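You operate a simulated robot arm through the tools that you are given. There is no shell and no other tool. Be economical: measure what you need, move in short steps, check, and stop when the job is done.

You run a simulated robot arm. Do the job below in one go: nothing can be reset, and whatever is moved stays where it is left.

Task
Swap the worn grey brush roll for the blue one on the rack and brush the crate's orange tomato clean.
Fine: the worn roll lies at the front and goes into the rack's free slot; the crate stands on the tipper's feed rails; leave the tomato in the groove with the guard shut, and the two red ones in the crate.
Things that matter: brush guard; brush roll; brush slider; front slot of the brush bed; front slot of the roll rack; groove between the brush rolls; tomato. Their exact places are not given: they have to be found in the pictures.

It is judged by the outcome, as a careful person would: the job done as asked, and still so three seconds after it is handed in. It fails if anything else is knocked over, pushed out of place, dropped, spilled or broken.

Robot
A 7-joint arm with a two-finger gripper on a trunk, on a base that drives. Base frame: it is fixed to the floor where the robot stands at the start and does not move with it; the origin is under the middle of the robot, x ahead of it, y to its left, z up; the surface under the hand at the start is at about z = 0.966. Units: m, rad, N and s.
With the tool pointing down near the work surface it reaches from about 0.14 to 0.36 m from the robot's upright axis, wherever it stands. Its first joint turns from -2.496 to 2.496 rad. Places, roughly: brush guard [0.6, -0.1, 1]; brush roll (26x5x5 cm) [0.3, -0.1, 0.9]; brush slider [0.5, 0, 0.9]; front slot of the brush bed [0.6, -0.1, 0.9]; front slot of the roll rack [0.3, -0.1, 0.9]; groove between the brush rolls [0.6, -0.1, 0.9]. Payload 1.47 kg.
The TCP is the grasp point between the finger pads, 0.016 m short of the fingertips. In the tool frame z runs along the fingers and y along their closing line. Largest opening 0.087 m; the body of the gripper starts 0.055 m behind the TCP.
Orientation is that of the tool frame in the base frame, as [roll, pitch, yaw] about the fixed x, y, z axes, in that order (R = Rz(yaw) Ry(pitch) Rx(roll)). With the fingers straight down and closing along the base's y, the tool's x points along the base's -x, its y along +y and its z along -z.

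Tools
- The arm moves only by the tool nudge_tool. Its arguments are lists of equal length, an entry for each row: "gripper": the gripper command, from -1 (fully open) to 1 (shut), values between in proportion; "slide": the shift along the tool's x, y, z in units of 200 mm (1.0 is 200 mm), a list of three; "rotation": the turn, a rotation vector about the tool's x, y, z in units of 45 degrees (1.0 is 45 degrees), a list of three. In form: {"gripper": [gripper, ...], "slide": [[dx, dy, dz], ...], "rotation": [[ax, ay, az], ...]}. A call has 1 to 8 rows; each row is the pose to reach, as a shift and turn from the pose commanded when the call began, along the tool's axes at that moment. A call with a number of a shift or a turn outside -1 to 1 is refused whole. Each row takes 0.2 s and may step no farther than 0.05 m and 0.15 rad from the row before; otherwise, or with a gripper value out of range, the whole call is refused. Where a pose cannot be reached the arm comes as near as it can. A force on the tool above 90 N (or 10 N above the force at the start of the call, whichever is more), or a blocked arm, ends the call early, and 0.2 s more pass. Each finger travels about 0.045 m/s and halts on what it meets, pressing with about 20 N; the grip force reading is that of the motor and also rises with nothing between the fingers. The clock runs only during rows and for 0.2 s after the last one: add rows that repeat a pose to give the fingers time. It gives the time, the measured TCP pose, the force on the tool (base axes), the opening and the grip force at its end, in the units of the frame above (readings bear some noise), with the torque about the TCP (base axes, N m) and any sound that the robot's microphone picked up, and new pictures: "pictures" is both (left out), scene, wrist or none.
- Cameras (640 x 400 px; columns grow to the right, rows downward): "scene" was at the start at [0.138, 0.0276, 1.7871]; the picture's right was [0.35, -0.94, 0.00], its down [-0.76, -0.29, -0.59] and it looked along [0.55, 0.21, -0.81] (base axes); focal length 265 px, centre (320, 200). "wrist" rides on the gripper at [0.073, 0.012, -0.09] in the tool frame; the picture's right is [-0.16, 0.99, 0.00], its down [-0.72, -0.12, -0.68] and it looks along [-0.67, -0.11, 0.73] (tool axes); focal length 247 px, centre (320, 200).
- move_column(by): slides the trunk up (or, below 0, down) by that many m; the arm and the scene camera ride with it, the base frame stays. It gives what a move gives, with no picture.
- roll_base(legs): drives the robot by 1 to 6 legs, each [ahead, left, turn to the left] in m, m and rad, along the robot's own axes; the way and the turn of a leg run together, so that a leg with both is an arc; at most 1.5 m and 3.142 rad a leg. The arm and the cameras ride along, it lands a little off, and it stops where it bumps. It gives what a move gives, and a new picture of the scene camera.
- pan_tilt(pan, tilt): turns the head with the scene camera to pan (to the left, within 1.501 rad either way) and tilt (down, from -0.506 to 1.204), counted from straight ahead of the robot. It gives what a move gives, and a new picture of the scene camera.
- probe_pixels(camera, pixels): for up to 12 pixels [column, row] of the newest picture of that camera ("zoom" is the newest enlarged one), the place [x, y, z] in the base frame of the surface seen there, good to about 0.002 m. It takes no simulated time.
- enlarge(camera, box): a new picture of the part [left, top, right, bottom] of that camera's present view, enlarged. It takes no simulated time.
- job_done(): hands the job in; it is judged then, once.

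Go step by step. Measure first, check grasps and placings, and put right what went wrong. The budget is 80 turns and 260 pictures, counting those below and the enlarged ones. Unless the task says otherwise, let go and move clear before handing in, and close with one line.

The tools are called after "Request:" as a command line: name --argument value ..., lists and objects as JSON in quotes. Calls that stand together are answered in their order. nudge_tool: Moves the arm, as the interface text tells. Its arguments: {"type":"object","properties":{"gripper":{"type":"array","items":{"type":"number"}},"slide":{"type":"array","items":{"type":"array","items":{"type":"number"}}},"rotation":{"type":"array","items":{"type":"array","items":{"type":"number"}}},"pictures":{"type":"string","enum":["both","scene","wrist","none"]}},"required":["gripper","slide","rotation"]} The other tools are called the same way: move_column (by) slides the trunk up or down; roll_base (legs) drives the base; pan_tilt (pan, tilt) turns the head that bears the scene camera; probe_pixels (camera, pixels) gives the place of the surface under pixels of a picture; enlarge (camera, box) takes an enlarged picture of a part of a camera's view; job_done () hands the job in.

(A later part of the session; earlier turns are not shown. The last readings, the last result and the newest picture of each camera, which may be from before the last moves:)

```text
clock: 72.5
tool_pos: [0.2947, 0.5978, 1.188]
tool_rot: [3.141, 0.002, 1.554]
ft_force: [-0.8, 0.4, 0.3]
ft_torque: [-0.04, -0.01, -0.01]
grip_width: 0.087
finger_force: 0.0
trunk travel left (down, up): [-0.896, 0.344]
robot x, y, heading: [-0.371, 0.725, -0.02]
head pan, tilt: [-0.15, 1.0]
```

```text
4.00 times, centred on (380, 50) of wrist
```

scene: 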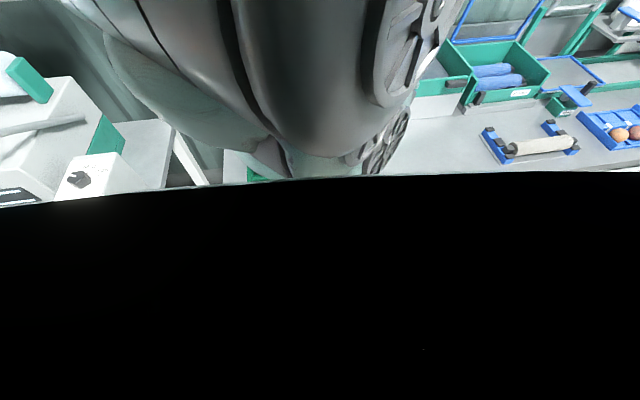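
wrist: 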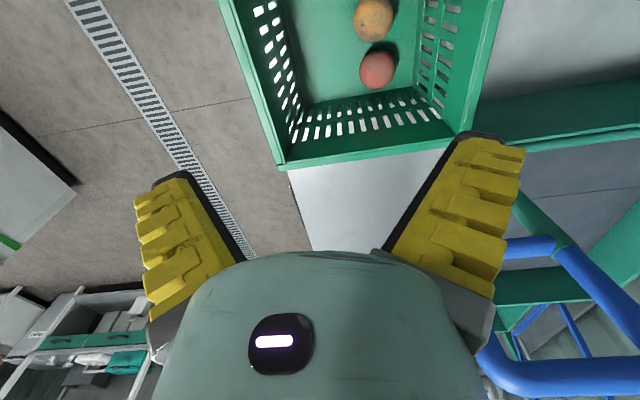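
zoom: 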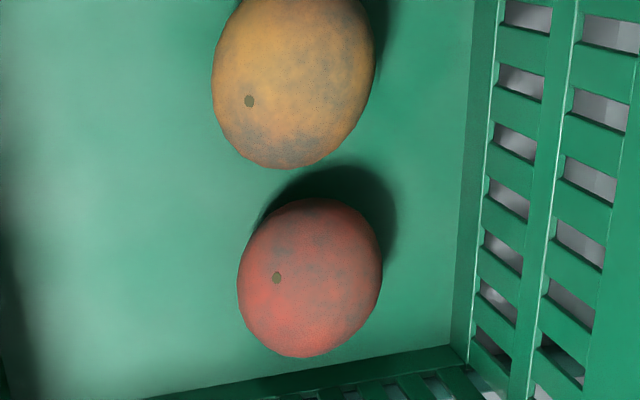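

Orange: centre ≈(0.366,0.615), diameter ≈0.044, floor z 0.867. I drive the base to align, lower the trunk, then check from above.

Request:
roll_base --legs '[[0.07, 0.018, 0.018]]'

Request:
move_column --by -0.14

Request:
nudge_tool --gripper '[-0.45, -0.45, -0.45]' --slide '[[0, 0, 0], [0, 0, 0], [0, 0, 0]]' --rotation '[[0, 0, 0], [0, 0, 0], [0, 0, 0]]' --pictures "wrist"

```text
clock: 73.5
tool_pos: [0.3672, 0.6276, 1.1875]
tool_rot: [-3.139, 0.001, 1.571]
ft_force: [-1.6, 0.0, -0.1]
ft_torque: [0.03, 0.02, -0.01]
grip_width: 0.0874
finger_force: 0.0
trunk travel left (down, up): [-0.896, 0.344]
robot x, y, heading: [-0.298, 0.7406, -0.004]
head pan, tilt: [-0.15, 1.0]
```

scene: 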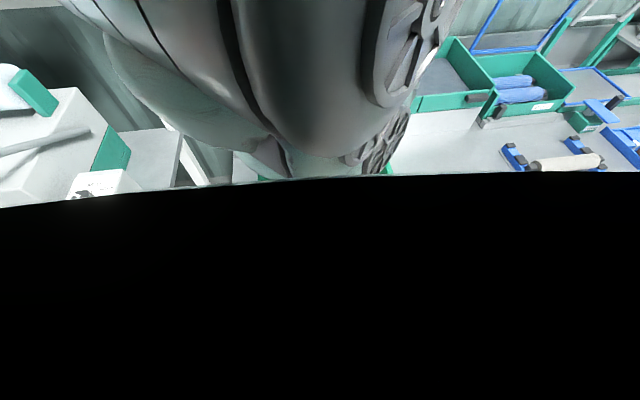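

```text
clock: 75.2
tool_pos: [0.3674, 0.6259, 1.0481]
tool_rot: [-3.138, 0.0, 1.57]
ft_force: [0.5, -0.1, -0.3]
ft_torque: [0.02, 0.03, -0.04]
grip_width: 0.087
finger_force: 0.0
trunk travel left (down, up): [-0.756, 0.484]
robot x, y, heading: [-0.2981, 0.7386, -0.002]
head pan, tilt: [-0.15, 1.0]
```

```text
clock: 76.0
tool_pos: [0.3669, 0.6271, 1.0484]
tool_rot: [-3.139, 0.003, 1.572]
ft_force: [-1.1, -0.5, -0.7]
ft_torque: [0.01, 0.02, 0.03]
grip_width: 0.0674
finger_force: 3.5
trunk travel left (down, up): [-0.756, 0.484]
robot x, y, heading: [-0.2987, 0.7386, 0.002]
head pan, tilt: [-0.15, 1.0]
```

wrist: 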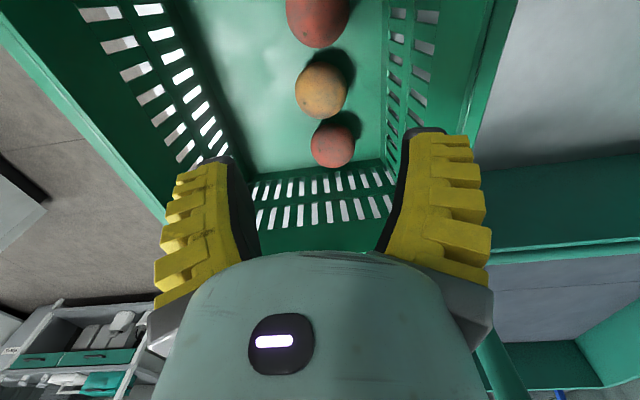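

Request:
probe_pixels --camera "wrist" --pixels '[[321, 90], [298, 92], [344, 90], [321, 112], [321, 70], [332, 145], [318, 15], [385, 120], [383, 60], [400, 90], [334, 124], [318, 44]]'

```text
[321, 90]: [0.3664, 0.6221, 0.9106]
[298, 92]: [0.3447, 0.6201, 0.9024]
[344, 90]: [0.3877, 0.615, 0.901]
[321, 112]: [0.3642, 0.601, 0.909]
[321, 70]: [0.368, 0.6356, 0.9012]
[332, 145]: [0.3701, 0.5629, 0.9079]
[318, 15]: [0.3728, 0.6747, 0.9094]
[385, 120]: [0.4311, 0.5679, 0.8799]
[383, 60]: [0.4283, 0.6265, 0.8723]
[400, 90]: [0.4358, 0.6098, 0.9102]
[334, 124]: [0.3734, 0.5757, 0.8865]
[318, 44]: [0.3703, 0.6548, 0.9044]
```

Orange centre (0.3665,0.615); wall at x≥0.43, neighbours clear of the finger width. I descend and check, then close moderately.

Request:
nudge_tool --gripper '[-0.45, -0.45, -0.45, -0.45, -0.45, -0.45]' --slide '[[-0.058, 0, 0.1], [-0.058, 0, 0.3], [-0.058, 0, 0.5], [-0.058, 0, 0.65], [-0.058, 0, 0.75], [-0.058, 0, 0.785]]' --rotation '[[0, 0, 0], [0, 0, 0], [0, 0, 0], [0, 0, 0], [0, 0, 0], [0, 0, 0]]' --pictures "wrist"

```text
clock: 77.4
tool_pos: [0.3653, 0.6156, 0.8913]
tool_rot: [-3.141, 0.001, 1.572]
ft_force: [0.5, 0.0, -0.3]
ft_torque: [0.01, 0.01, 0.0]
grip_width: 0.0675
finger_force: 2.7
trunk travel left (down, up): [-0.756, 0.484]
robot x, y, heading: [-0.2968, 0.7429, -0.006]
head pan, tilt: [-0.15, 1.0]
```

wrist: 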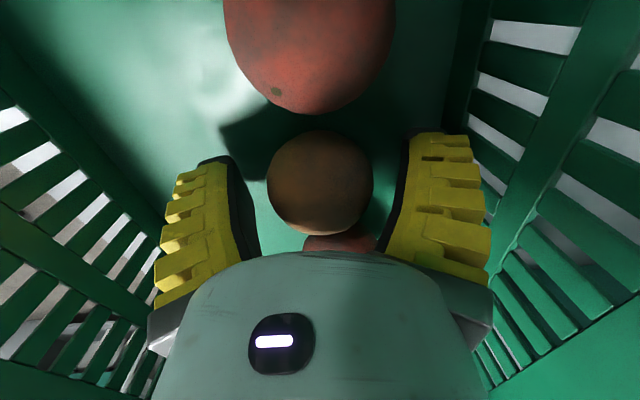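

The orange tomato is between the fingers. I close with a moderate command and lift slightly.

Request:
nudge_tool --gripper '[0.1, 0.45, 0.45, 0.45, 0.45, 0.45, 0.45]' --slide '[[0, 0, 0], [0, 0, 0], [0, 0, 0], [0, 0, 0], [0, 0, -0.05], [0, 0, -0.15], [0, 0, -0.25]]' --rotation '[[0, 0, 0], [0, 0, 0], [0, 0, 0], [0, 0, 0], [0, 0, 0], [0, 0, 0], [0, 0, 0]]' --pictures "wrist"

```text
clock: 79.0
tool_pos: [0.3666, 0.615, 0.9433]
tool_rot: [-3.14, 0.004, 1.571]
ft_force: [-0.5, -0.8, -0.8]
ft_torque: [0.02, -0.01, -0.06]
grip_width: 0.0454
finger_force: 16.6
trunk travel left (down, up): [-0.756, 0.484]
robot x, y, heading: [-0.2977, 0.7416, 0.001]
head pan, tilt: [-0.15, 1.0]
```

wrist: 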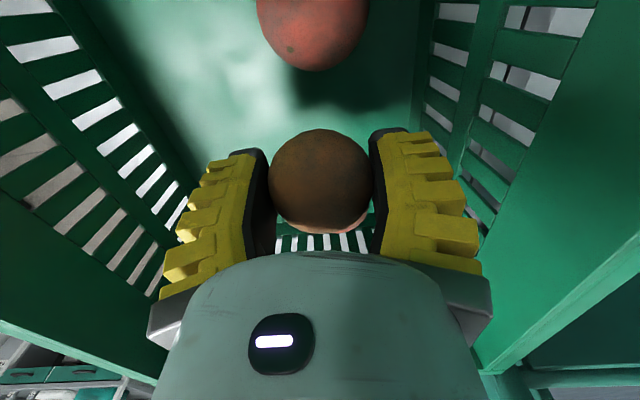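

Tomato held (0.0454, both reds left in place). I raise it clear, back off and drive over to the brush bed.

Request:
nudge_tool --gripper '[0.45, 0.45, 0.45]' --slide '[[0, 0, -0.15], [0, 0, -0.3], [0, 0, -0.4]]' --rotation '[[0, 0, 0], [0, 0, 0], [0, 0, 0]]' --pictures "none"

Request:
move_column --by 0.16

Request:
roll_base --legs '[[-0.08, 0, 0], [0, -0.735, 0]]'

```text
clock: 79.8
tool_pos: [0.3684, 0.6158, 1.0218]
tool_rot: [-3.139, -0.001, 1.571]
ft_force: [0.8, 0.7, -1.0]
ft_torque: [-0.05, 0.0, 0.04]
grip_width: 0.0456
finger_force: 16.7
trunk travel left (down, up): [-0.756, 0.484]
robot x, y, heading: [-0.3004, 0.7384, 0.005]
head pan, tilt: [-0.15, 1.0]
```

```text
clock: 81.6
tool_pos: [0.3679, 0.6154, 1.1813]
tool_rot: [-3.14, 0.002, 1.57]
ft_force: [0.1, -0.3, -0.6]
ft_torque: [0.0, -0.03, -0.01]
grip_width: 0.0457
finger_force: 16.2
trunk travel left (down, up): [-0.916, 0.324]
robot x, y, heading: [-0.2984, 0.7416, 0.001]
head pan, tilt: [-0.15, 1.0]
```

```text
clock: 86.3
tool_pos: [0.2855, -0.1299, 1.1818]
tool_rot: [-3.14, 0.001, 1.568]
ft_force: [0.3, 0.3, -0.2]
ft_torque: [-0.02, 0.0, 0.02]
grip_width: 0.0454
finger_force: 15.9
trunk travel left (down, up): [-0.916, 0.324]
robot x, y, heading: [-0.379, -0.0042, -0.007]
head pan, tilt: [-0.15, 1.0]
```

scene: 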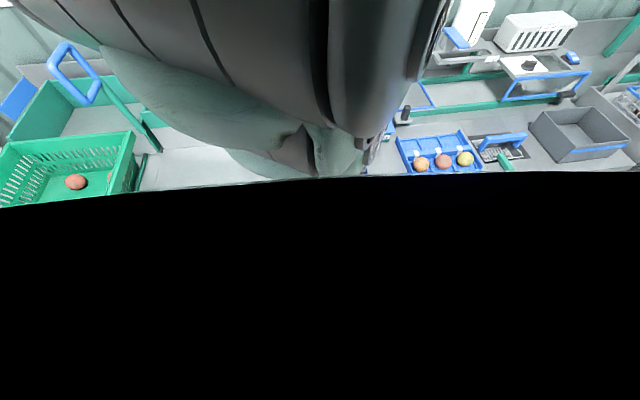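

The crate keeps its two red tomatoes. I rotate the tool back 90° so the fingers will straddle along the groove.

Request:
nudge_tool --gripper '[0.45, 0.45, 0.45, 0.45, 0.45, 0.45]' --slide '[[0, 0, 0], [0, 0, 0], [0, 0, 0], [0, 0, 0], [0, 0, 0], [0, 0, 0]]' --rotation '[[0, 0, -0.18], [0, 0, -0.36], [0, 0, -0.54], [0, 0, -0.72], [0, 0, -0.9], [0, 0, -1.0]]' --pictures "none"

Request:
nudge_tool --gripper '[0.45, 0.45, 0.45, 0.45, 0.45, 0.45]' --slide '[[0, 0, 0], [0, 0, 0], [0, 0, 0], [0, 0, 0], [0, 0, 0], [0, 0, 0]]' --rotation '[[0, 0, -0.18], [0, 0, -0.36], [0, 0, -0.54], [0, 0, -0.72], [0, 0, -0.9], [0, 0, -1.0]]' --pictures "none"

Request:
roll_base --legs '[[0.337, 0, 0.005]]'

Request:
nudge_tool --gripper '[0.45]' --slide '[[0, 0, 0]]' --rotation '[[0, 0, 0]]' --pictures "wrist"

```text
clock: 87.7
tool_pos: [0.2857, -0.1312, 1.1819]
tool_rot: [-3.139, 0.0, 2.358]
ft_force: [-1.2, -0.4, -0.7]
ft_torque: [0.0, 0.0, 0.0]
grip_width: 0.0452
finger_force: 15.9
trunk travel left (down, up): [-0.916, 0.324]
robot x, y, heading: [-0.3791, 0.0002, -0.005]
head pan, tilt: [-0.15, 1.0]
```

```text
clock: 89.1
tool_pos: [0.286, -0.1312, 1.1815]
tool_rot: [-3.14, -0.002, -3.141]
ft_force: [0.4, -0.5, -0.6]
ft_torque: [-0.03, -0.02, -0.01]
grip_width: 0.0451
finger_force: 16.3
trunk travel left (down, up): [-0.916, 0.324]
robot x, y, heading: [-0.3806, -0.0026, 0.001]
head pan, tilt: [-0.15, 1.0]
```

```text
clock: 91.3
tool_pos: [0.6194, -0.1313, 1.1826]
tool_rot: [-3.141, -0.002, 3.139]
ft_force: [0.0, 0.0, -0.6]
ft_torque: [0.01, -0.03, 0.0]
grip_width: 0.0453
finger_force: 16.1
trunk travel left (down, up): [-0.916, 0.324]
robot x, y, heading: [-0.0452, -0.0027, 0.007]
head pan, tilt: [-0.15, 1.0]
```

scene: 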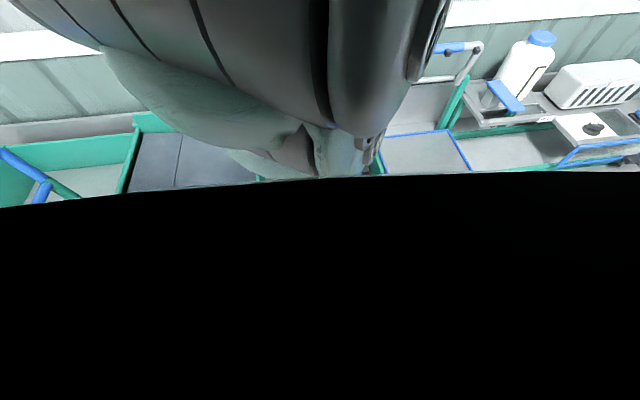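

```text
clock: 91.7
tool_pos: [0.618, -0.1314, 1.1816]
tool_rot: [-3.14, -0.002, 3.14]
ft_force: [0.2, 0.4, 0.1]
ft_torque: [0.03, -0.01, 0.02]
grip_width: 0.0454
finger_force: 16.0
trunk travel left (down, up): [-0.916, 0.324]
robot x, y, heading: [-0.0486, -0.0054, 0.0]
head pan, tilt: [-0.15, 1.0]
```

wrist: 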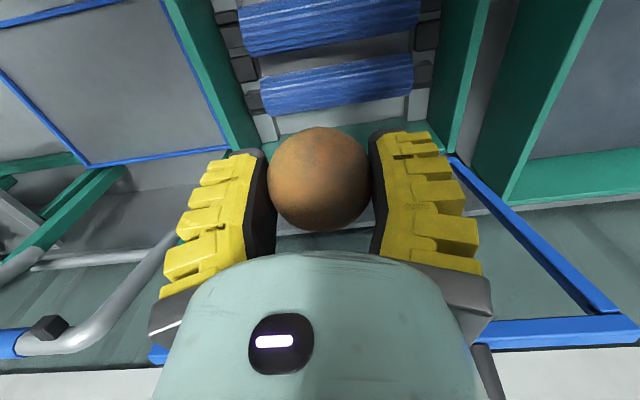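

Two blue rolls visible ahead of the held tomato. I probe their cross-section to find the groove.

Request:
probe_pixels --camera "wrist" --pixels '[[330, 8], [330, 16], [330, 24], [330, 32], [330, 42], [330, 50], [330, 65], [330, 73], [330, 82], [330, 92], [330, 100], [330, 108]]'

Request:
move_column --by -0.14

```text
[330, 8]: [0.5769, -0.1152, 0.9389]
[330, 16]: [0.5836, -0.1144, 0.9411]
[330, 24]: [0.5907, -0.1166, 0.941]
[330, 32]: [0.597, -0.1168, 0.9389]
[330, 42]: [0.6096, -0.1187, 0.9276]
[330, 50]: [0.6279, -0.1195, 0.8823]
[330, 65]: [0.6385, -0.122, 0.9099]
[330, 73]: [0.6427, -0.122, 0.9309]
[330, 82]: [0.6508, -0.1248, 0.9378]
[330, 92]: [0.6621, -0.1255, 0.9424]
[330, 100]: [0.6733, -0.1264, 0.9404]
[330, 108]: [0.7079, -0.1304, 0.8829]
```

```text
clock: 93.4
tool_pos: [0.6191, -0.1319, 1.0422]
tool_rot: [-3.139, -0.004, 3.139]
ft_force: [0.5, -0.9, -1.2]
ft_torque: [-0.01, 0.01, -0.02]
grip_width: 0.0451
finger_force: 16.1
trunk travel left (down, up): [-0.776, 0.464]
robot x, y, heading: [-0.0448, -0.0031, -0.001]
head pan, tilt: [-0.15, 1.0]
```

Groove centre x≈0.6255 (rolls at 0.587 and 0.664); the tomato should rest with TCP ≈0.947. I align and descend to 0.955.

Request:
nudge_tool --gripper '[0.45, 0.45, 0.45, 0.45, 0.45]' --slide '[[-0.032, 0.068, 0.1], [-0.032, 0.068, 0.22], [-0.032, 0.068, 0.34], [-0.032, 0.068, 0.42], [-0.032, 0.068, 0.435]]' --rotation '[[0, 0, 0], [0, 0, 0], [0, 0, 0], [0, 0, 0], [0, 0, 0]]' --pictures "wrist"

```text
clock: 94.6
tool_pos: [0.6263, -0.1172, 0.9552]
tool_rot: [-3.138, -0.001, 3.139]
ft_force: [-0.2, -0.3, 1.0]
ft_torque: [-0.01, 0.03, -0.02]
grip_width: 0.0455
finger_force: 16.5
trunk travel left (down, up): [-0.776, 0.464]
robot x, y, heading: [-0.0456, -0.0009, 0.001]
head pan, tilt: [-0.15, 1.0]
```

wrist: 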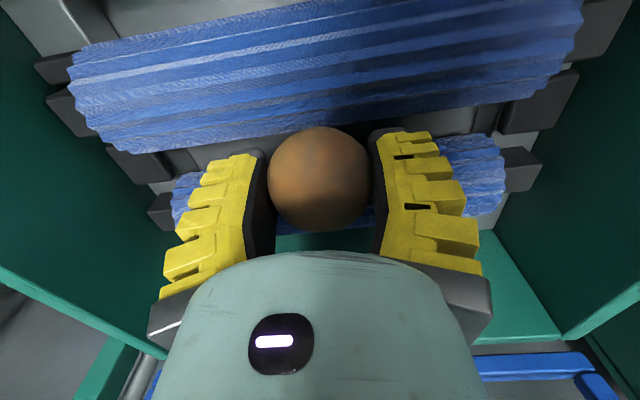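

Request:
nudge_tool --gripper '[0.45, 0.45, 0.45]' --slide '[[0, 0, 0.015], [0, 0, 0.035], [0, 0, 0.035]]' --rotation '[[0, 0, 0], [0, 0, 0], [0, 0, 0]]' --pictures "wrist"

```text
clock: 95.4
tool_pos: [0.6272, -0.1191, 0.9493]
tool_rot: [-3.14, 0.001, 3.139]
ft_force: [-3.8, 0.9, 10.5]
ft_torque: [0.02, -0.06, 0.04]
grip_width: 0.0478
finger_force: 16.3
trunk travel left (down, up): [-0.776, 0.464]
robot x, y, heading: [-0.0483, -0.0027, -0.004]
head pan, tilt: [-0.15, 1.0]
```

wrist: 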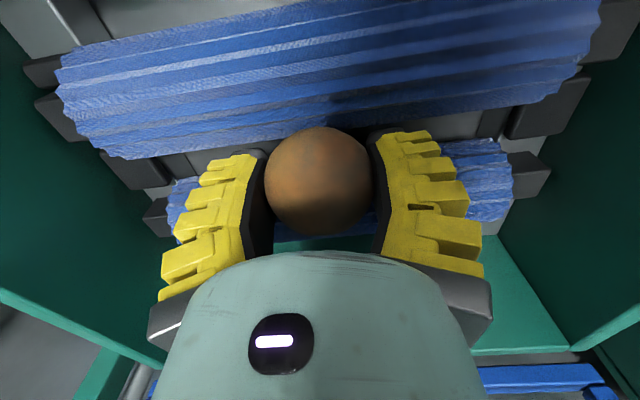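

The tomato is seated (10 N up). I relax upward 1 mm, open and rise.

Request:
nudge_tool --gripper '[0.2, -0.3, -0.7, -0.7, -0.7, -0.7, -0.7, -0.7]' --slide '[[0, 0, -0.008], [0, 0, -0.008], [0, 0, -0.008], [0, 0, -0.008], [0, 0, -0.08], [0, 0, -0.25], [0, 0, -0.42], [0, 0, -0.5]]' --rotation '[[0, 0, 0], [0, 0, 0], [0, 0, 0], [0, 0, 0], [0, 0, 0], [0, 0, 0], [0, 0, 0], [0, 0, 0]]' --pictures "wrist"

```text
clock: 97.2
tool_pos: [0.6271, -0.1165, 1.0497]
tool_rot: [-3.14, -0.003, 3.138]
ft_force: [0.7, 0.0, 0.5]
ft_torque: [0.0, 0.01, 0.0]
grip_width: 0.0769
finger_force: 2.3
trunk travel left (down, up): [-0.776, 0.464]
robot x, y, heading: [-0.0451, -0.0049, 0.0]
head pan, tilt: [-0.15, 1.0]
```

wrist: 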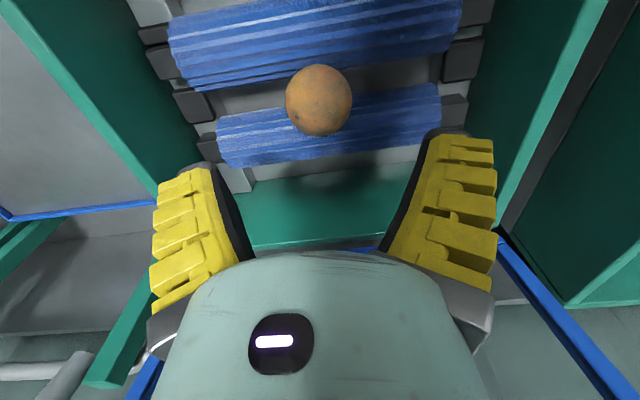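

The tomato rests in the groove at (320,100). Now I raise the trunk and turn the tool to re-grip the guard handle.

Request:
move_column --by 0.15

Request:
nudge_tool --gripper '[-0.7, -0.7, -0.7, -0.7, -0.7, -0.7]' --slide '[[0.1, 0, 0], [0.2, 0, 0], [0.25, 0, 0], [0.25, 0, 0], [0.25, 0, 0], [0.25, 0, 0]]' --rotation '[[0, 0, 0.18], [0, 0, 0.36], [0, 0, 0.54], [0, 0, 0.72], [0, 0, 0.9], [0, 0, 1.0]]' --pictures "none"

Request:
nudge_tool --gripper '[-0.7, -0.7, -0.7, -0.7, -0.7, -0.7]' --slide '[[0, 0, 0], [0, 0, 0], [0, 0, 0], [0, 0, 0], [0, 0, 0], [0, 0, 0]]' --rotation '[[0, 0, 0.18], [0, 0, 0.36], [0, 0, 0.54], [0, 0, 0.72], [0, 0, 0.9], [0, 0, 1.0]]' --pictures "wrist"

```text
clock: 98.9
tool_pos: [0.626, -0.1175, 1.1984]
tool_rot: [-3.14, -0.002, 3.138]
ft_force: [0.4, -0.9, -0.2]
ft_torque: [-0.01, 0.0, 0.02]
grip_width: 0.0768
finger_force: 2.0
trunk travel left (down, up): [-0.926, 0.314]
robot x, y, heading: [-0.0498, -0.0032, -0.001]
head pan, tilt: [-0.15, 1.0]
```

```text
clock: 100.3
tool_pos: [0.5753, -0.118, 1.1994]
tool_rot: [-3.137, 0.0, 2.351]
ft_force: [0.1, 0.3, 0.4]
ft_torque: [-0.02, 0.03, 0.02]
grip_width: 0.0768
finger_force: 1.8
trunk travel left (down, up): [-0.926, 0.314]
robot x, y, heading: [-0.0473, -0.0034, -0.005]
head pan, tilt: [-0.15, 1.0]
```

```text
clock: 101.7
tool_pos: [0.5767, -0.1171, 1.1975]
tool_rot: [-3.139, 0.002, 1.565]
ft_force: [-0.5, -0.6, -0.3]
ft_torque: [-0.01, 0.01, -0.04]
grip_width: 0.0767
finger_force: 2.2
trunk travel left (down, up): [-0.926, 0.314]
robot x, y, heading: [-0.0465, -0.005, -0.001]
head pan, tilt: [-0.15, 1.0]
```

wrist: 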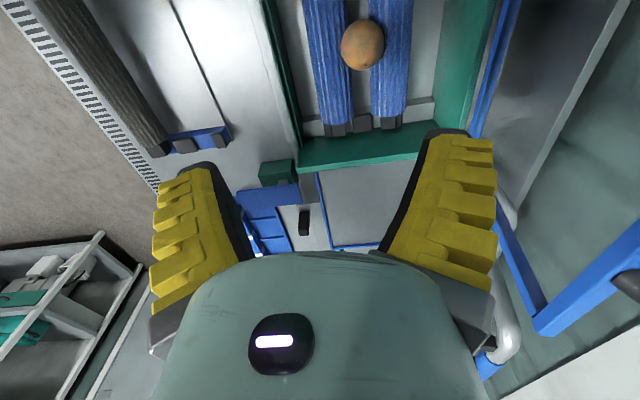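

The handle is at the picture's right edge (630,285); I probe it, then drive in slightly, raise, and tilt 30°.

Request:
probe_pixels --camera "wrist" --pixels '[[632, 285], [620, 272], [560, 320], [600, 260], [545, 325]]'

Request:
move_column --by 0.06

Request:
roll_base --legs '[[0.05, 0, 0]]'

Request:
nudge_tool --gripper '[-0.7, -0.7, -0.7, -0.7, -0.7]' --slide '[[0, 0.0, -0.1], [0, 0.05, -0.2], [0, 0.1, -0.3], [0, 0.15, -0.4], [0, 0.2, -0.42]]' --rotation '[[-0.17, 0, 0], [-0.34, 0, 0], [-0.51, 0, 0], [-0.66, 0, 0], [-0.66, 0, 0]]' --pictures "wrist"

```text
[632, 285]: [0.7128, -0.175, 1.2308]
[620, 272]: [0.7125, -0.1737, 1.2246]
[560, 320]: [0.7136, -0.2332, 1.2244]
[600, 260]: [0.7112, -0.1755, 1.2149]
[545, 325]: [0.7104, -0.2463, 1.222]
```

```text
clock: 102.7
tool_pos: [0.5746, -0.1186, 1.2572]
tool_rot: [-3.14, 0.003, 1.567]
ft_force: [0.4, 0.4, -0.4]
ft_torque: [0.01, -0.01, -0.02]
grip_width: 0.077
finger_force: 2.2
trunk travel left (down, up): [-0.986, 0.254]
robot x, y, heading: [-0.0479, -0.0079, -0.002]
head pan, tilt: [-0.15, 1.0]
```

```text
clock: 103.6
tool_pos: [0.6246, -0.1176, 1.2579]
tool_rot: [-3.14, 0.0, 1.569]
ft_force: [-0.3, 0.0, -0.5]
ft_torque: [0.0, 0.01, 0.02]
grip_width: 0.0766
finger_force: 1.8
trunk travel left (down, up): [-0.986, 0.254]
robot x, y, heading: [0.0041, -0.0019, -0.003]
head pan, tilt: [-0.15, 1.0]
```

scene: 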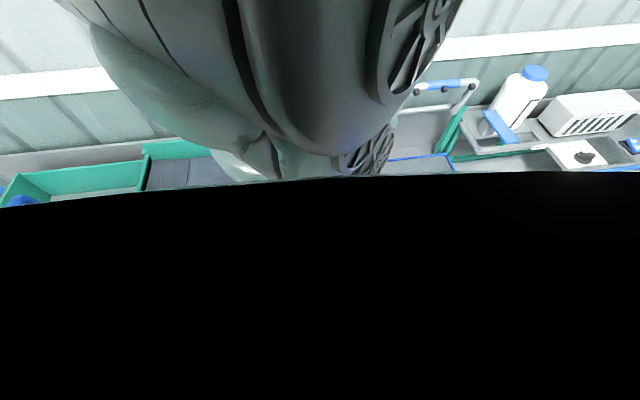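

```text
clock: 104.8
tool_pos: [0.6659, -0.119, 1.3422]
tool_rot: [2.623, 0.001, 1.566]
ft_force: [-0.5, -0.9, 0.4]
ft_torque: [-0.01, -0.01, 0.01]
grip_width: 0.0768
finger_force: 2.2
trunk travel left (down, up): [-0.986, 0.254]
robot x, y, heading: [0.0036, 0.0, -0.002]
head pan, tilt: [-0.15, 1.0]
```

wrist: 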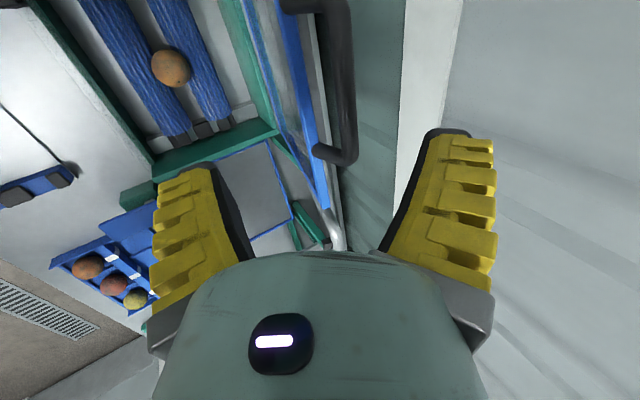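

The bar now lies between the fingers in view (340,80). I probe its position.

Request:
probe_pixels --camera "wrist" --pixels '[[335, 40], [342, 80], [348, 120], [335, 155], [310, 120], [325, 190]]'

```text
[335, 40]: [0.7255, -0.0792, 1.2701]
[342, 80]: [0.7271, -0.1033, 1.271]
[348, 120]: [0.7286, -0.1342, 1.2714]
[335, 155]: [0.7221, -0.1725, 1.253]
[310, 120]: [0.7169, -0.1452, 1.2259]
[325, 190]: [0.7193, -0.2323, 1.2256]
```

Request:
nudge_tool --gripper '[-0.05, -0.05, -0.05, -0.05, -0.05]' --slide '[[0, 0.05, 0.15], [0, 0.091, 0.3], [0, 0.091, 0.3], [0, 0.091, 0.42], [0, 0.091, 0.48]]' --rotation '[[0, 0, 0], [0, 0, 0], [0, 0, 0], [0, 0, 0], [0, 0, 0]]' --pictures "wrist"

```text
clock: 106.0
tool_pos: [0.7291, -0.1164, 1.2659]
tool_rot: [2.625, 0.002, 1.569]
ft_force: [0.1, 0.1, 0.3]
ft_torque: [0.02, 0.01, 0.0]
grip_width: 0.0513
finger_force: 4.0
trunk travel left (down, up): [-0.986, 0.254]
robot x, y, heading: [0.0042, -0.0036, -0.004]
head pan, tilt: [-0.15, 1.0]
```

wrist: 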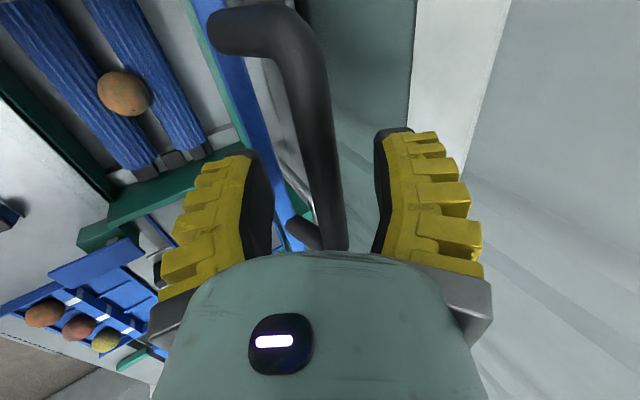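

The bar is centred between the fingers. I close on it.

Request:
nudge_tool --gripper '[1, 1, 1, 1, 1]' --slide '[[0, 0, 0], [0, 0, 0], [0, 0, 0], [0, 0, 0], [0, 0, 0]]' --rotation '[[0, 0, 0], [0, 0, 0], [0, 0, 0], [0, 0, 0], [0, 0, 0]]' --pictures "none"

Request:
nudge_tool --gripper '[1, 1, 1, 1, 1]' --slide '[[0, -0.08, -0.034], [0, -0.16, -0.068], [0, -0.289, -0.106], [0, -0.42, -0.131], [0, -0.42, -0.131]]' --rotation '[[0, 0, 0], [0, 0, 0], [0, 0, 0], [0, 0, 0], [0, 0, 0]]' --pictures "wrist"

```text
clock: 107.2
tool_pos: [0.7291, -0.1171, 1.267]
tool_rot: [2.621, 0.002, 1.566]
ft_force: [-0.1, 1.5, 7.0]
ft_torque: [0.09, -0.01, 0.05]
grip_width: 0.0108
finger_force: 30.4
trunk travel left (down, up): [-0.986, 0.254]
robot x, y, heading: [0.0026, -0.0005, -0.002]
head pan, tilt: [-0.15, 1.0]
```

```text
clock: 108.4
tool_pos: [0.6424, -0.1175, 1.2464]
tool_rot: [2.626, 0.001, 1.57]
ft_force: [2.7, 2.6, -10.2]
ft_torque: [0.1, -0.15, 0.05]
grip_width: 0.0077
finger_force: 29.9
trunk travel left (down, up): [-0.986, 0.254]
robot x, y, heading: [0.004, -0.0046, -0.002]
head pan, tilt: [-0.15, 1.0]
```

wrist: 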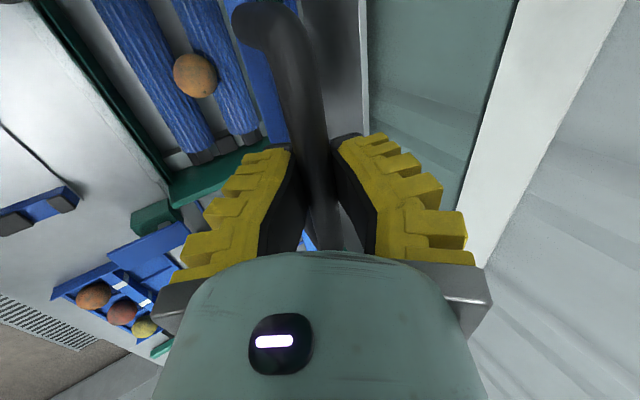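

The guard follows. I continue lowering to ~23°.

Request:
nudge_tool --gripper '[1, 1, 1, 1, 1, 1, 1, 1]' --slide '[[0, -0.134, -0.011], [0, -0.268, -0.009], [0, -0.401, 0.006], [0, -0.531, 0.035], [0, -0.659, 0.076], [0, -0.7815, 0.13], [0, -0.898, 0.196], [0, -0.898, 0.196]]' --rotation '[[0, 0, 0], [0, 0, 0], [0, 0, 0], [0, 0, 0], [0, 0, 0], [0, 0, 0], [0, 0, 0], [0, 0, 0]]' --pictures "wrist"

```text
clock: 110.2
tool_pos: [0.5049, -0.1164, 1.1244]
tool_rot: [2.628, 0.001, 1.566]
ft_force: [-1.2, 4.6, -0.1]
ft_torque: [-0.06, -0.08, -0.04]
grip_width: 0.0077
finger_force: 30.3
trunk travel left (down, up): [-0.986, 0.254]
robot x, y, heading: [0.0043, -0.0054, -0.004]
head pan, tilt: [-0.15, 1.0]
```

wrist: 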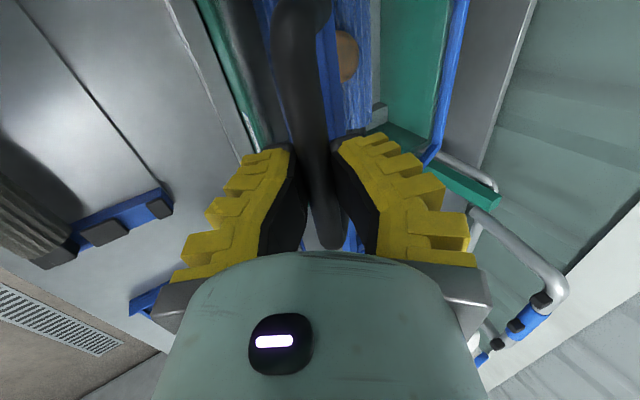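

Continuing the last part down to closed.

Request:
nudge_tool --gripper '[1, 1, 1, 1, 1, 1]' --slide '[[0, -0.11, 0.077], [0, -0.21, 0.165], [0, -0.303, 0.263], [0, -0.361, 0.336], [0, -0.384, 0.368], [0, -0.384, 0.368]]' --rotation '[[0, 0, 0], [0, 0, 0], [0, 0, 0], [0, 0, 0], [0, 0, 0], [0, 0, 0]]' --pictures "wrist"

Request:
probe_pixels --camera "wrist" --pixels '[[310, 60], [315, 130], [325, 200], [345, 60], [360, 100]]'

```text
clock: 111.6
tool_pos: [0.4775, -0.119, 1.0249]
tool_rot: [2.619, 0.005, 1.565]
ft_force: [-8.0, 4.7, 23.9]
ft_torque: [-0.18, -0.02, -0.1]
grip_width: 0.0233
finger_force: 30.1
trunk travel left (down, up): [-0.986, 0.254]
robot x, y, heading: [0.0032, -0.0047, -0.007]
head pan, tilt: [-0.15, 1.0]
```

wrist: 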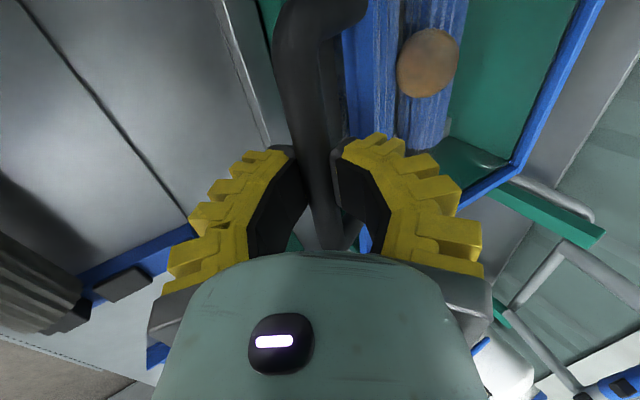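

```text
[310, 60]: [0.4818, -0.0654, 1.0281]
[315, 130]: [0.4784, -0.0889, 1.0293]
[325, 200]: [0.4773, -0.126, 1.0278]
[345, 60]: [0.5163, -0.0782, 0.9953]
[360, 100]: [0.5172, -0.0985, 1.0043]
```

Closed (bar top 1.0285, frame 1.004 as at the start). I release and retreat, then look at the slider.

Request:
nudge_tool --gripper '[-0.2, -0.2, -0.2, -0.2, -0.2, -0.2]' --slide '[[0, 0, 0], [0, 0, 0], [0, 0, 0], [0, 0, -0.2], [0, -0.1, -0.4], [0, -0.2, -0.6]]' --rotation '[[0, 0, 0], [0, 0, 0], [0, 0, 0], [0, 0, 0], [0, 0, 0], [0, 0, 0]]' --pictures "wrist"

```text
clock: 113.0
tool_pos: [0.3834, -0.1179, 1.108]
tool_rot: [2.624, 0.0, 1.569]
ft_force: [0.3, 0.1, 0.4]
ft_torque: [0.0, 0.03, -0.01]
grip_width: 0.0574
finger_force: 3.1
trunk travel left (down, up): [-0.986, 0.254]
robot x, y, heading: [0.0016, -0.0047, -0.001]
head pan, tilt: [-0.15, 1.0]
```

wrist: 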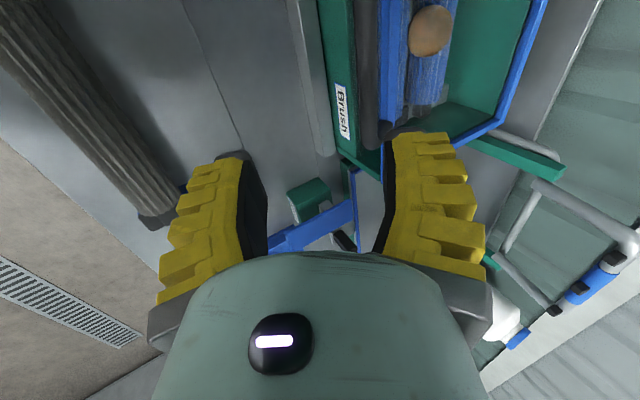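

The guard is shut and the tomato visible through it. I turn the tool to the standard orientation (fingers closing along y) near the slider.

Request:
nudge_tool --gripper '[-0.2, -0.2, -0.2, -0.2]' --slide '[[0.15, 0, -0.1], [0.3, 0, -0.15], [0.45, 0, -0.15], [0.5, 0, -0.15]]' --rotation '[[0.17, 0, 0], [0.34, 0, 0], [0.51, 0, 0], [0.66, 0, 0]]' --pictures "none"

Request:
nudge_tool --gripper '[-0.2, -0.2, -0.2, -0.2, -0.2, -0.2]' --slide '[[0, 0, 0], [0, 0, 0], [0, 0, 0], [0, 0, 0], [0, 0, 0], [0, 0, 0]]' --rotation '[[0, 0, -0.18], [0, 0, -0.36], [0, 0, -0.54], [0, 0, -0.72], [0, 0, -0.9], [0, 0, -1.0]]' --pictures "none"

Request:
nudge_tool --gripper '[-0.2, -0.2, -0.2, -0.2, -0.2, -0.2]' --slide '[[0, 0, 0], [0, 0, 0], [0, 0, 0], [0, 0, 0], [0, 0, 0], [0, 0, 0]]' --rotation '[[0, 0, -0.18], [0, 0, -0.36], [0, 0, -0.54], [0, 0, -0.72], [0, 0, -0.9], [0, 0, -1.0]]' --pictures "wrist"

```text
clock: 114.0
tool_pos: [0.3743, -0.0166, 1.1191]
tool_rot: [-3.134, 0.005, 1.567]
ft_force: [-0.3, 0.0, 0.4]
ft_torque: [-0.01, -0.04, 0.0]
grip_width: 0.0573
finger_force: 3.8
out of reach, approached as far as the arm can: row 2, 3, 4
trunk travel left (down, up): [-0.986, 0.254]
robot x, y, heading: [0.0005, -0.0018, -0.004]
head pan, tilt: [-0.15, 1.0]
```

```text
clock: 115.4
tool_pos: [0.3761, -0.0176, 1.119]
tool_rot: [-3.139, 0.0, 2.354]
ft_force: [0.5, 0.1, 0.1]
ft_torque: [0.0, -0.02, 0.0]
grip_width: 0.0574
finger_force: 3.0
trunk travel left (down, up): [-0.986, 0.254]
robot x, y, heading: [0.0047, -0.0059, -0.007]
head pan, tilt: [-0.15, 1.0]
```

```text
clock: 116.8
tool_pos: [0.3761, -0.0182, 1.1185]
tool_rot: [-3.14, -0.002, 3.141]
ft_force: [0.1, 0.0, -0.3]
ft_torque: [0.01, -0.01, 0.01]
grip_width: 0.0572
finger_force: 4.2
trunk travel left (down, up): [-0.986, 0.254]
robot x, y, heading: [0.0047, -0.0076, -0.001]
head pan, tilt: [-0.15, 1.0]
```

wrist: 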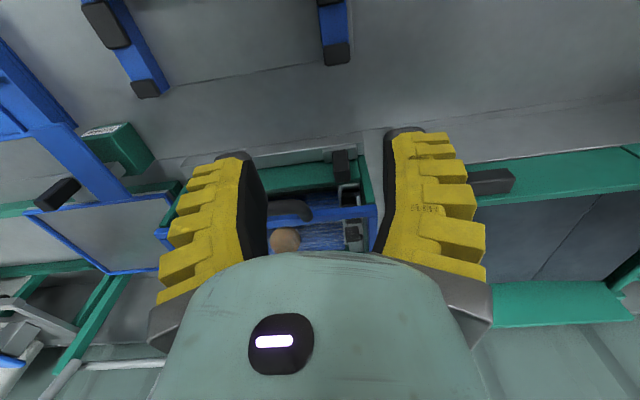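

The slider knob is at (342,162), just left of the handle's end. I enlarge and probe.

Request:
enlarge --camera "wrist" --box '[240, 120, 400, 250]'

Request:
probe_pixels --camera "wrist" --pixels '[[341, 153], [341, 165], [335, 160], [347, 160], [341, 175], [300, 158], [370, 145], [350, 190], [285, 238], [360, 160]]'

```text
3.08 times, centred on (320, 185) of wrist
```

zoom: 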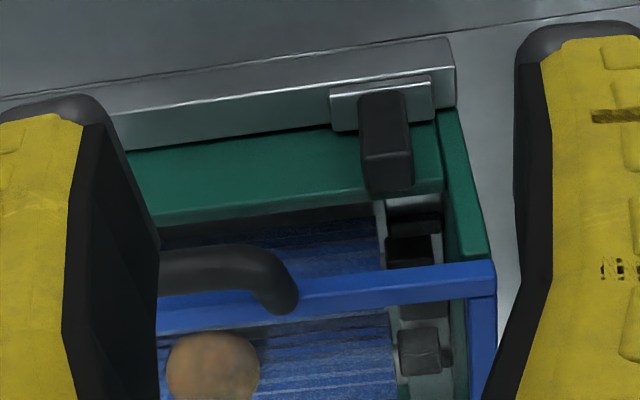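

```text
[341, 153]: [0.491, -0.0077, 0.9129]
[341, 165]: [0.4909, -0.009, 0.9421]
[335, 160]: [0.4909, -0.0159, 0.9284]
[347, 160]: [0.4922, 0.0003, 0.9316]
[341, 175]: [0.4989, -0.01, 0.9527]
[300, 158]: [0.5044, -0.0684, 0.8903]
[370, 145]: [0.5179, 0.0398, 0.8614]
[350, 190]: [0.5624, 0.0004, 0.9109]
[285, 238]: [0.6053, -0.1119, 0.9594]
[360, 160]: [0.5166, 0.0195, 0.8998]
```

Knob: post at x 0.491–0.505, y centre -0.0085 (18 mm wide), z up to 0.953; it must run under the handle bar, so I approach tilted from the front. Lower the trunk and tilt.

Request:
move_column --by -0.12

Request:
nudge_tool --gripper '[-0.2, -0.2, -0.2, -0.2, -0.2, -0.2]' --slide '[[-0.05, 0.02, 0], [-0.1, 0.047, 0], [-0.15, 0.047, 0], [-0.2, 0.047, 0], [-0.28, 0.047, 0], [-0.33, 0.047, 0.03]]' --rotation '[[0, -0.17, 0], [0, -0.34, 0], [0, -0.51, 0], [0, -0.68, 0], [0, -0.84, 0], [0, -0.84, 0]]' --pictures "wrist"

```text
clock: 118.3
tool_pos: [0.3766, -0.0175, 0.9988]
tool_rot: [-3.14, -0.001, 3.138]
ft_force: [-0.2, -0.3, 0.5]
ft_torque: [0.0, 0.0, 0.01]
grip_width: 0.0573
finger_force: 3.8
trunk travel left (down, up): [-0.866, 0.374]
robot x, y, heading: [0.0049, -0.0027, -0.0]
head pan, tilt: [-0.15, 1.0]
```

```text
clock: 119.2
tool_pos: [0.4572, -0.0223, 1.0203]
tool_rot: [3.137, 0.518, 3.076]
ft_force: [-79.3, 19.2, 6.6]
ft_torque: [-0.58, -0.23, -2.87]
grip_width: 0.0552
finger_force: 3.1
out of reach, approached as far as the arm can: row 1, 2
trunk travel left (down, up): [-0.866, 0.374]
robot x, y, heading: [-0.0041, -0.0017, -0.001]
head pan, tilt: [-0.15, 1.0]
stopped in row 4: the force on the tool passed its limit at 118 N (the readings are from after the stop); the commanded pose is now the measured one
```

wrist: 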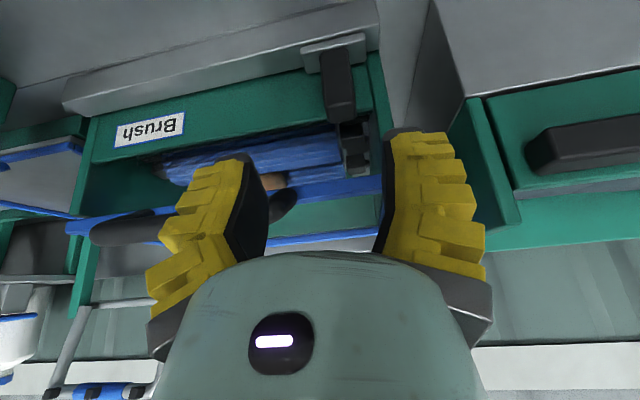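

The right finger bumped the handle's end (arm overshot to z 1.02). I back straight away from it and move left.

Request:
nudge_tool --gripper '[-0.2, -0.2, -0.2]' --slide '[[0.13, 0, -0.075], [0.26, 0.05, -0.15], [0.3, 0.1, -0.15]]' --rotation '[[0, 0, 0], [0, 0, 0], [0, 0, 0]]' --pictures "wrist"

Request:
probe_pixels --camera "wrist" --pixels '[[341, 110], [320, 120], [280, 200], [200, 215], [140, 225], [340, 85], [340, 60], [350, 190], [340, 130]]'

```text
clock: 119.5
tool_pos: [0.4572, -0.0191, 1.0217]
tool_rot: [3.141, 0.515, 3.096]
ft_force: [-65.7, 9.7, 5.5]
ft_torque: [-0.4, -0.16, -2.56]
grip_width: 0.0597
finger_force: 5.8
out of reach, approached as far as the arm can: row 1
trunk travel left (down, up): [-0.866, 0.374]
robot x, y, heading: [-0.0003, -0.0038, -0.001]
head pan, tilt: [-0.15, 1.0]
stopped in row 1: the force on the tool passed its limit at 103 N (the readings are from after the stop); the commanded pose is now the measured one
```

wrist: 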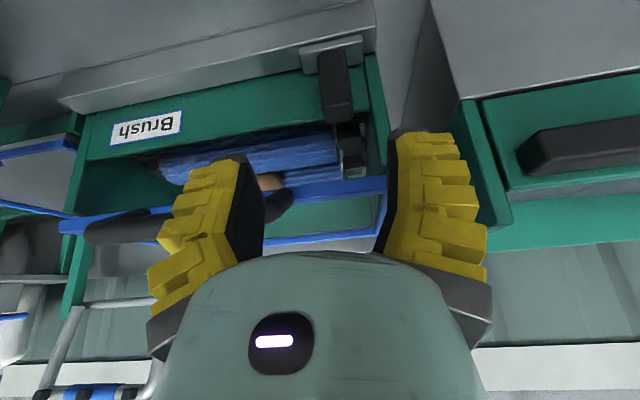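

```text
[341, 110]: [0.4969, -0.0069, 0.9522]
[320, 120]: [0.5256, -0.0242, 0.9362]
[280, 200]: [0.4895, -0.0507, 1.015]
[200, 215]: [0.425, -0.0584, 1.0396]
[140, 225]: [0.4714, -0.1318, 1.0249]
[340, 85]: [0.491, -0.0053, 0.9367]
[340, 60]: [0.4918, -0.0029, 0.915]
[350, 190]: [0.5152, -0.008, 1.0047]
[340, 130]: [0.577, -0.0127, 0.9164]
```

The arm can't fold back further in this tilt, so I back the base off instead.

Request:
roll_base --legs '[[-0.12, 0.0, 0]]'

Request:
nudge_tool --gripper '[-0.2]' --slide '[[0, 0, 0]]' --rotation '[[0, 0, 0]]' --pictures "wrist"

```text
clock: 120.8
tool_pos: [0.3521, -0.0213, 1.0304]
tool_rot: [-3.133, 0.547, 3.113]
ft_force: [0.4, -0.1, 0.8]
ft_torque: [-0.02, -0.03, 0.04]
grip_width: 0.0574
finger_force: 4.2
trunk travel left (down, up): [-0.866, 0.374]
robot x, y, heading: [-0.1197, -0.0038, -0.004]
head pan, tilt: [-0.15, 1.0]
```

scene: 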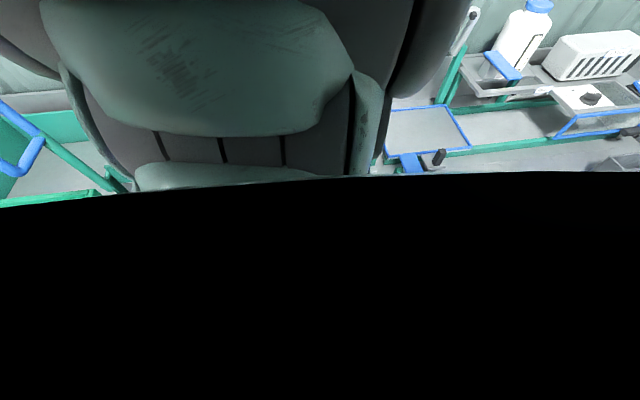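

```text
clock: 121.2
tool_pos: [0.3532, -0.0213, 1.0308]
tool_rot: [-3.132, 0.548, 3.114]
ft_force: [-0.6, 0.3, 0.2]
ft_torque: [0.01, 0.0, 0.02]
grip_width: 0.0576
finger_force: 3.8
trunk travel left (down, up): [-0.866, 0.374]
robot x, y, heading: [-0.1192, -0.0007, -0.003]
head pan, tilt: [-0.15, 1.0]
5 turns are left
```

wrist: 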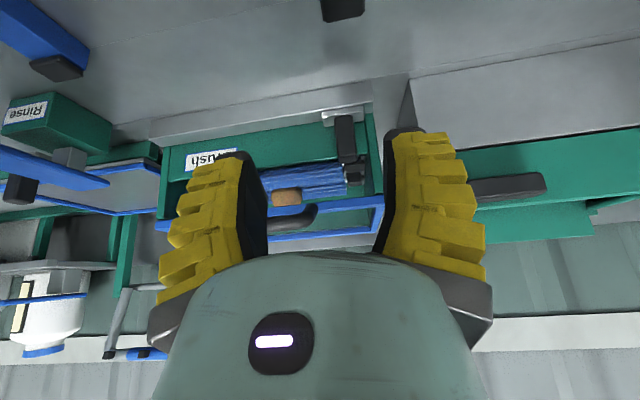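

Free now, with only a few turns left. From here a straight line reaches the knob below the bar; I approach and close on it, then try a short slide.

Request:
nudge_tool --gripper '[-0.2, -0.2, -0.2, -0.2, -0.2, 1, 1, 1]' --slide '[[-0.064, 0.03, 0.148], [-0.128, 0.06, 0.296], [-0.192, 0.083, 0.444], [-0.256, 0.083, 0.592], [-0.32, 0.083, 0.735], [-0.32, 0.083, 0.735], [-0.32, 0.083, 0.735], [-0.32, 0.083, 0.735]]' --rotation '[[0, 0, 0], [0, 0, 0], [0, 0, 0], [0, 0, 0], [0, 0, 0], [0, 0, 0], [0, 0, 0], [0, 0, 0]]' --pictures "wrist"

Request:
nudge_tool --gripper '[1, 1, 1]' --slide '[[0, 0, 0], [-0.002, -0.1, 0.001], [-0.004, -0.2, 0.003]]' --rotation '[[0, 0, 0], [0, 0, 0], [0, 0, 0]]' --pictures "wrist"

```text
clock: 123.0
tool_pos: [0.4818, -0.0107, 0.9373]
tool_rot: [-3.133, 0.546, 3.114]
ft_force: [-6.3, 1.2, 9.3]
ft_torque: [0.01, 0.08, 0.02]
grip_width: 0.0186
finger_force: 26.9
trunk travel left (down, up): [-0.866, 0.374]
robot x, y, heading: [-0.1208, -0.0013, -0.002]
head pan, tilt: [-0.15, 1.0]
```

wrist: 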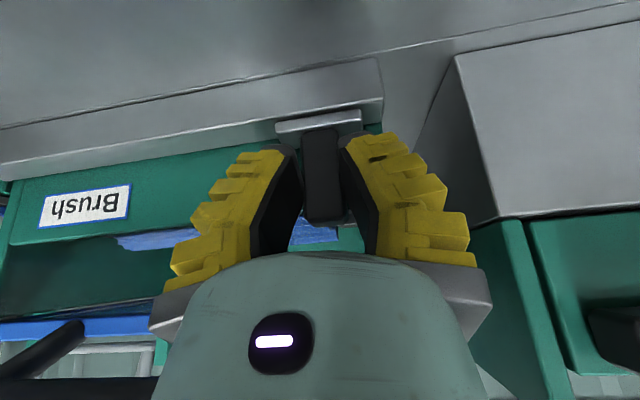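

```text
clock: 123.8
tool_pos: [0.4816, -0.0328, 0.9375]
tool_rot: [3.127, 0.548, 3.115]
ft_force: [-19.3, 48.7, 19.4]
ft_torque: [-4.25, 0.12, -0.03]
grip_width: 0.017
finger_force: 30.1
trunk travel left (down, up): [-0.866, 0.374]
robot x, y, heading: [-0.1187, 0.0021, 0.002]
head pan, tilt: [-0.15, 1.0]
4 turns are left
```

wrist: 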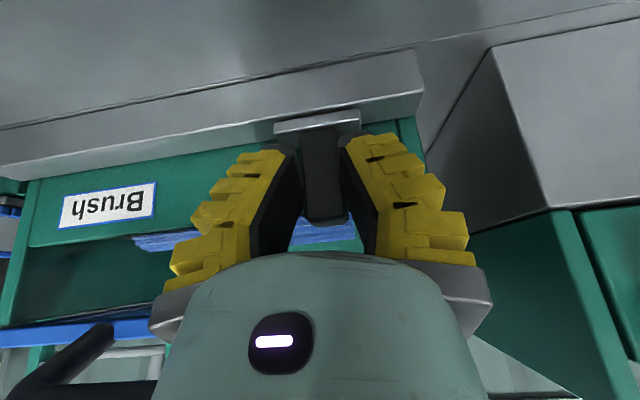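

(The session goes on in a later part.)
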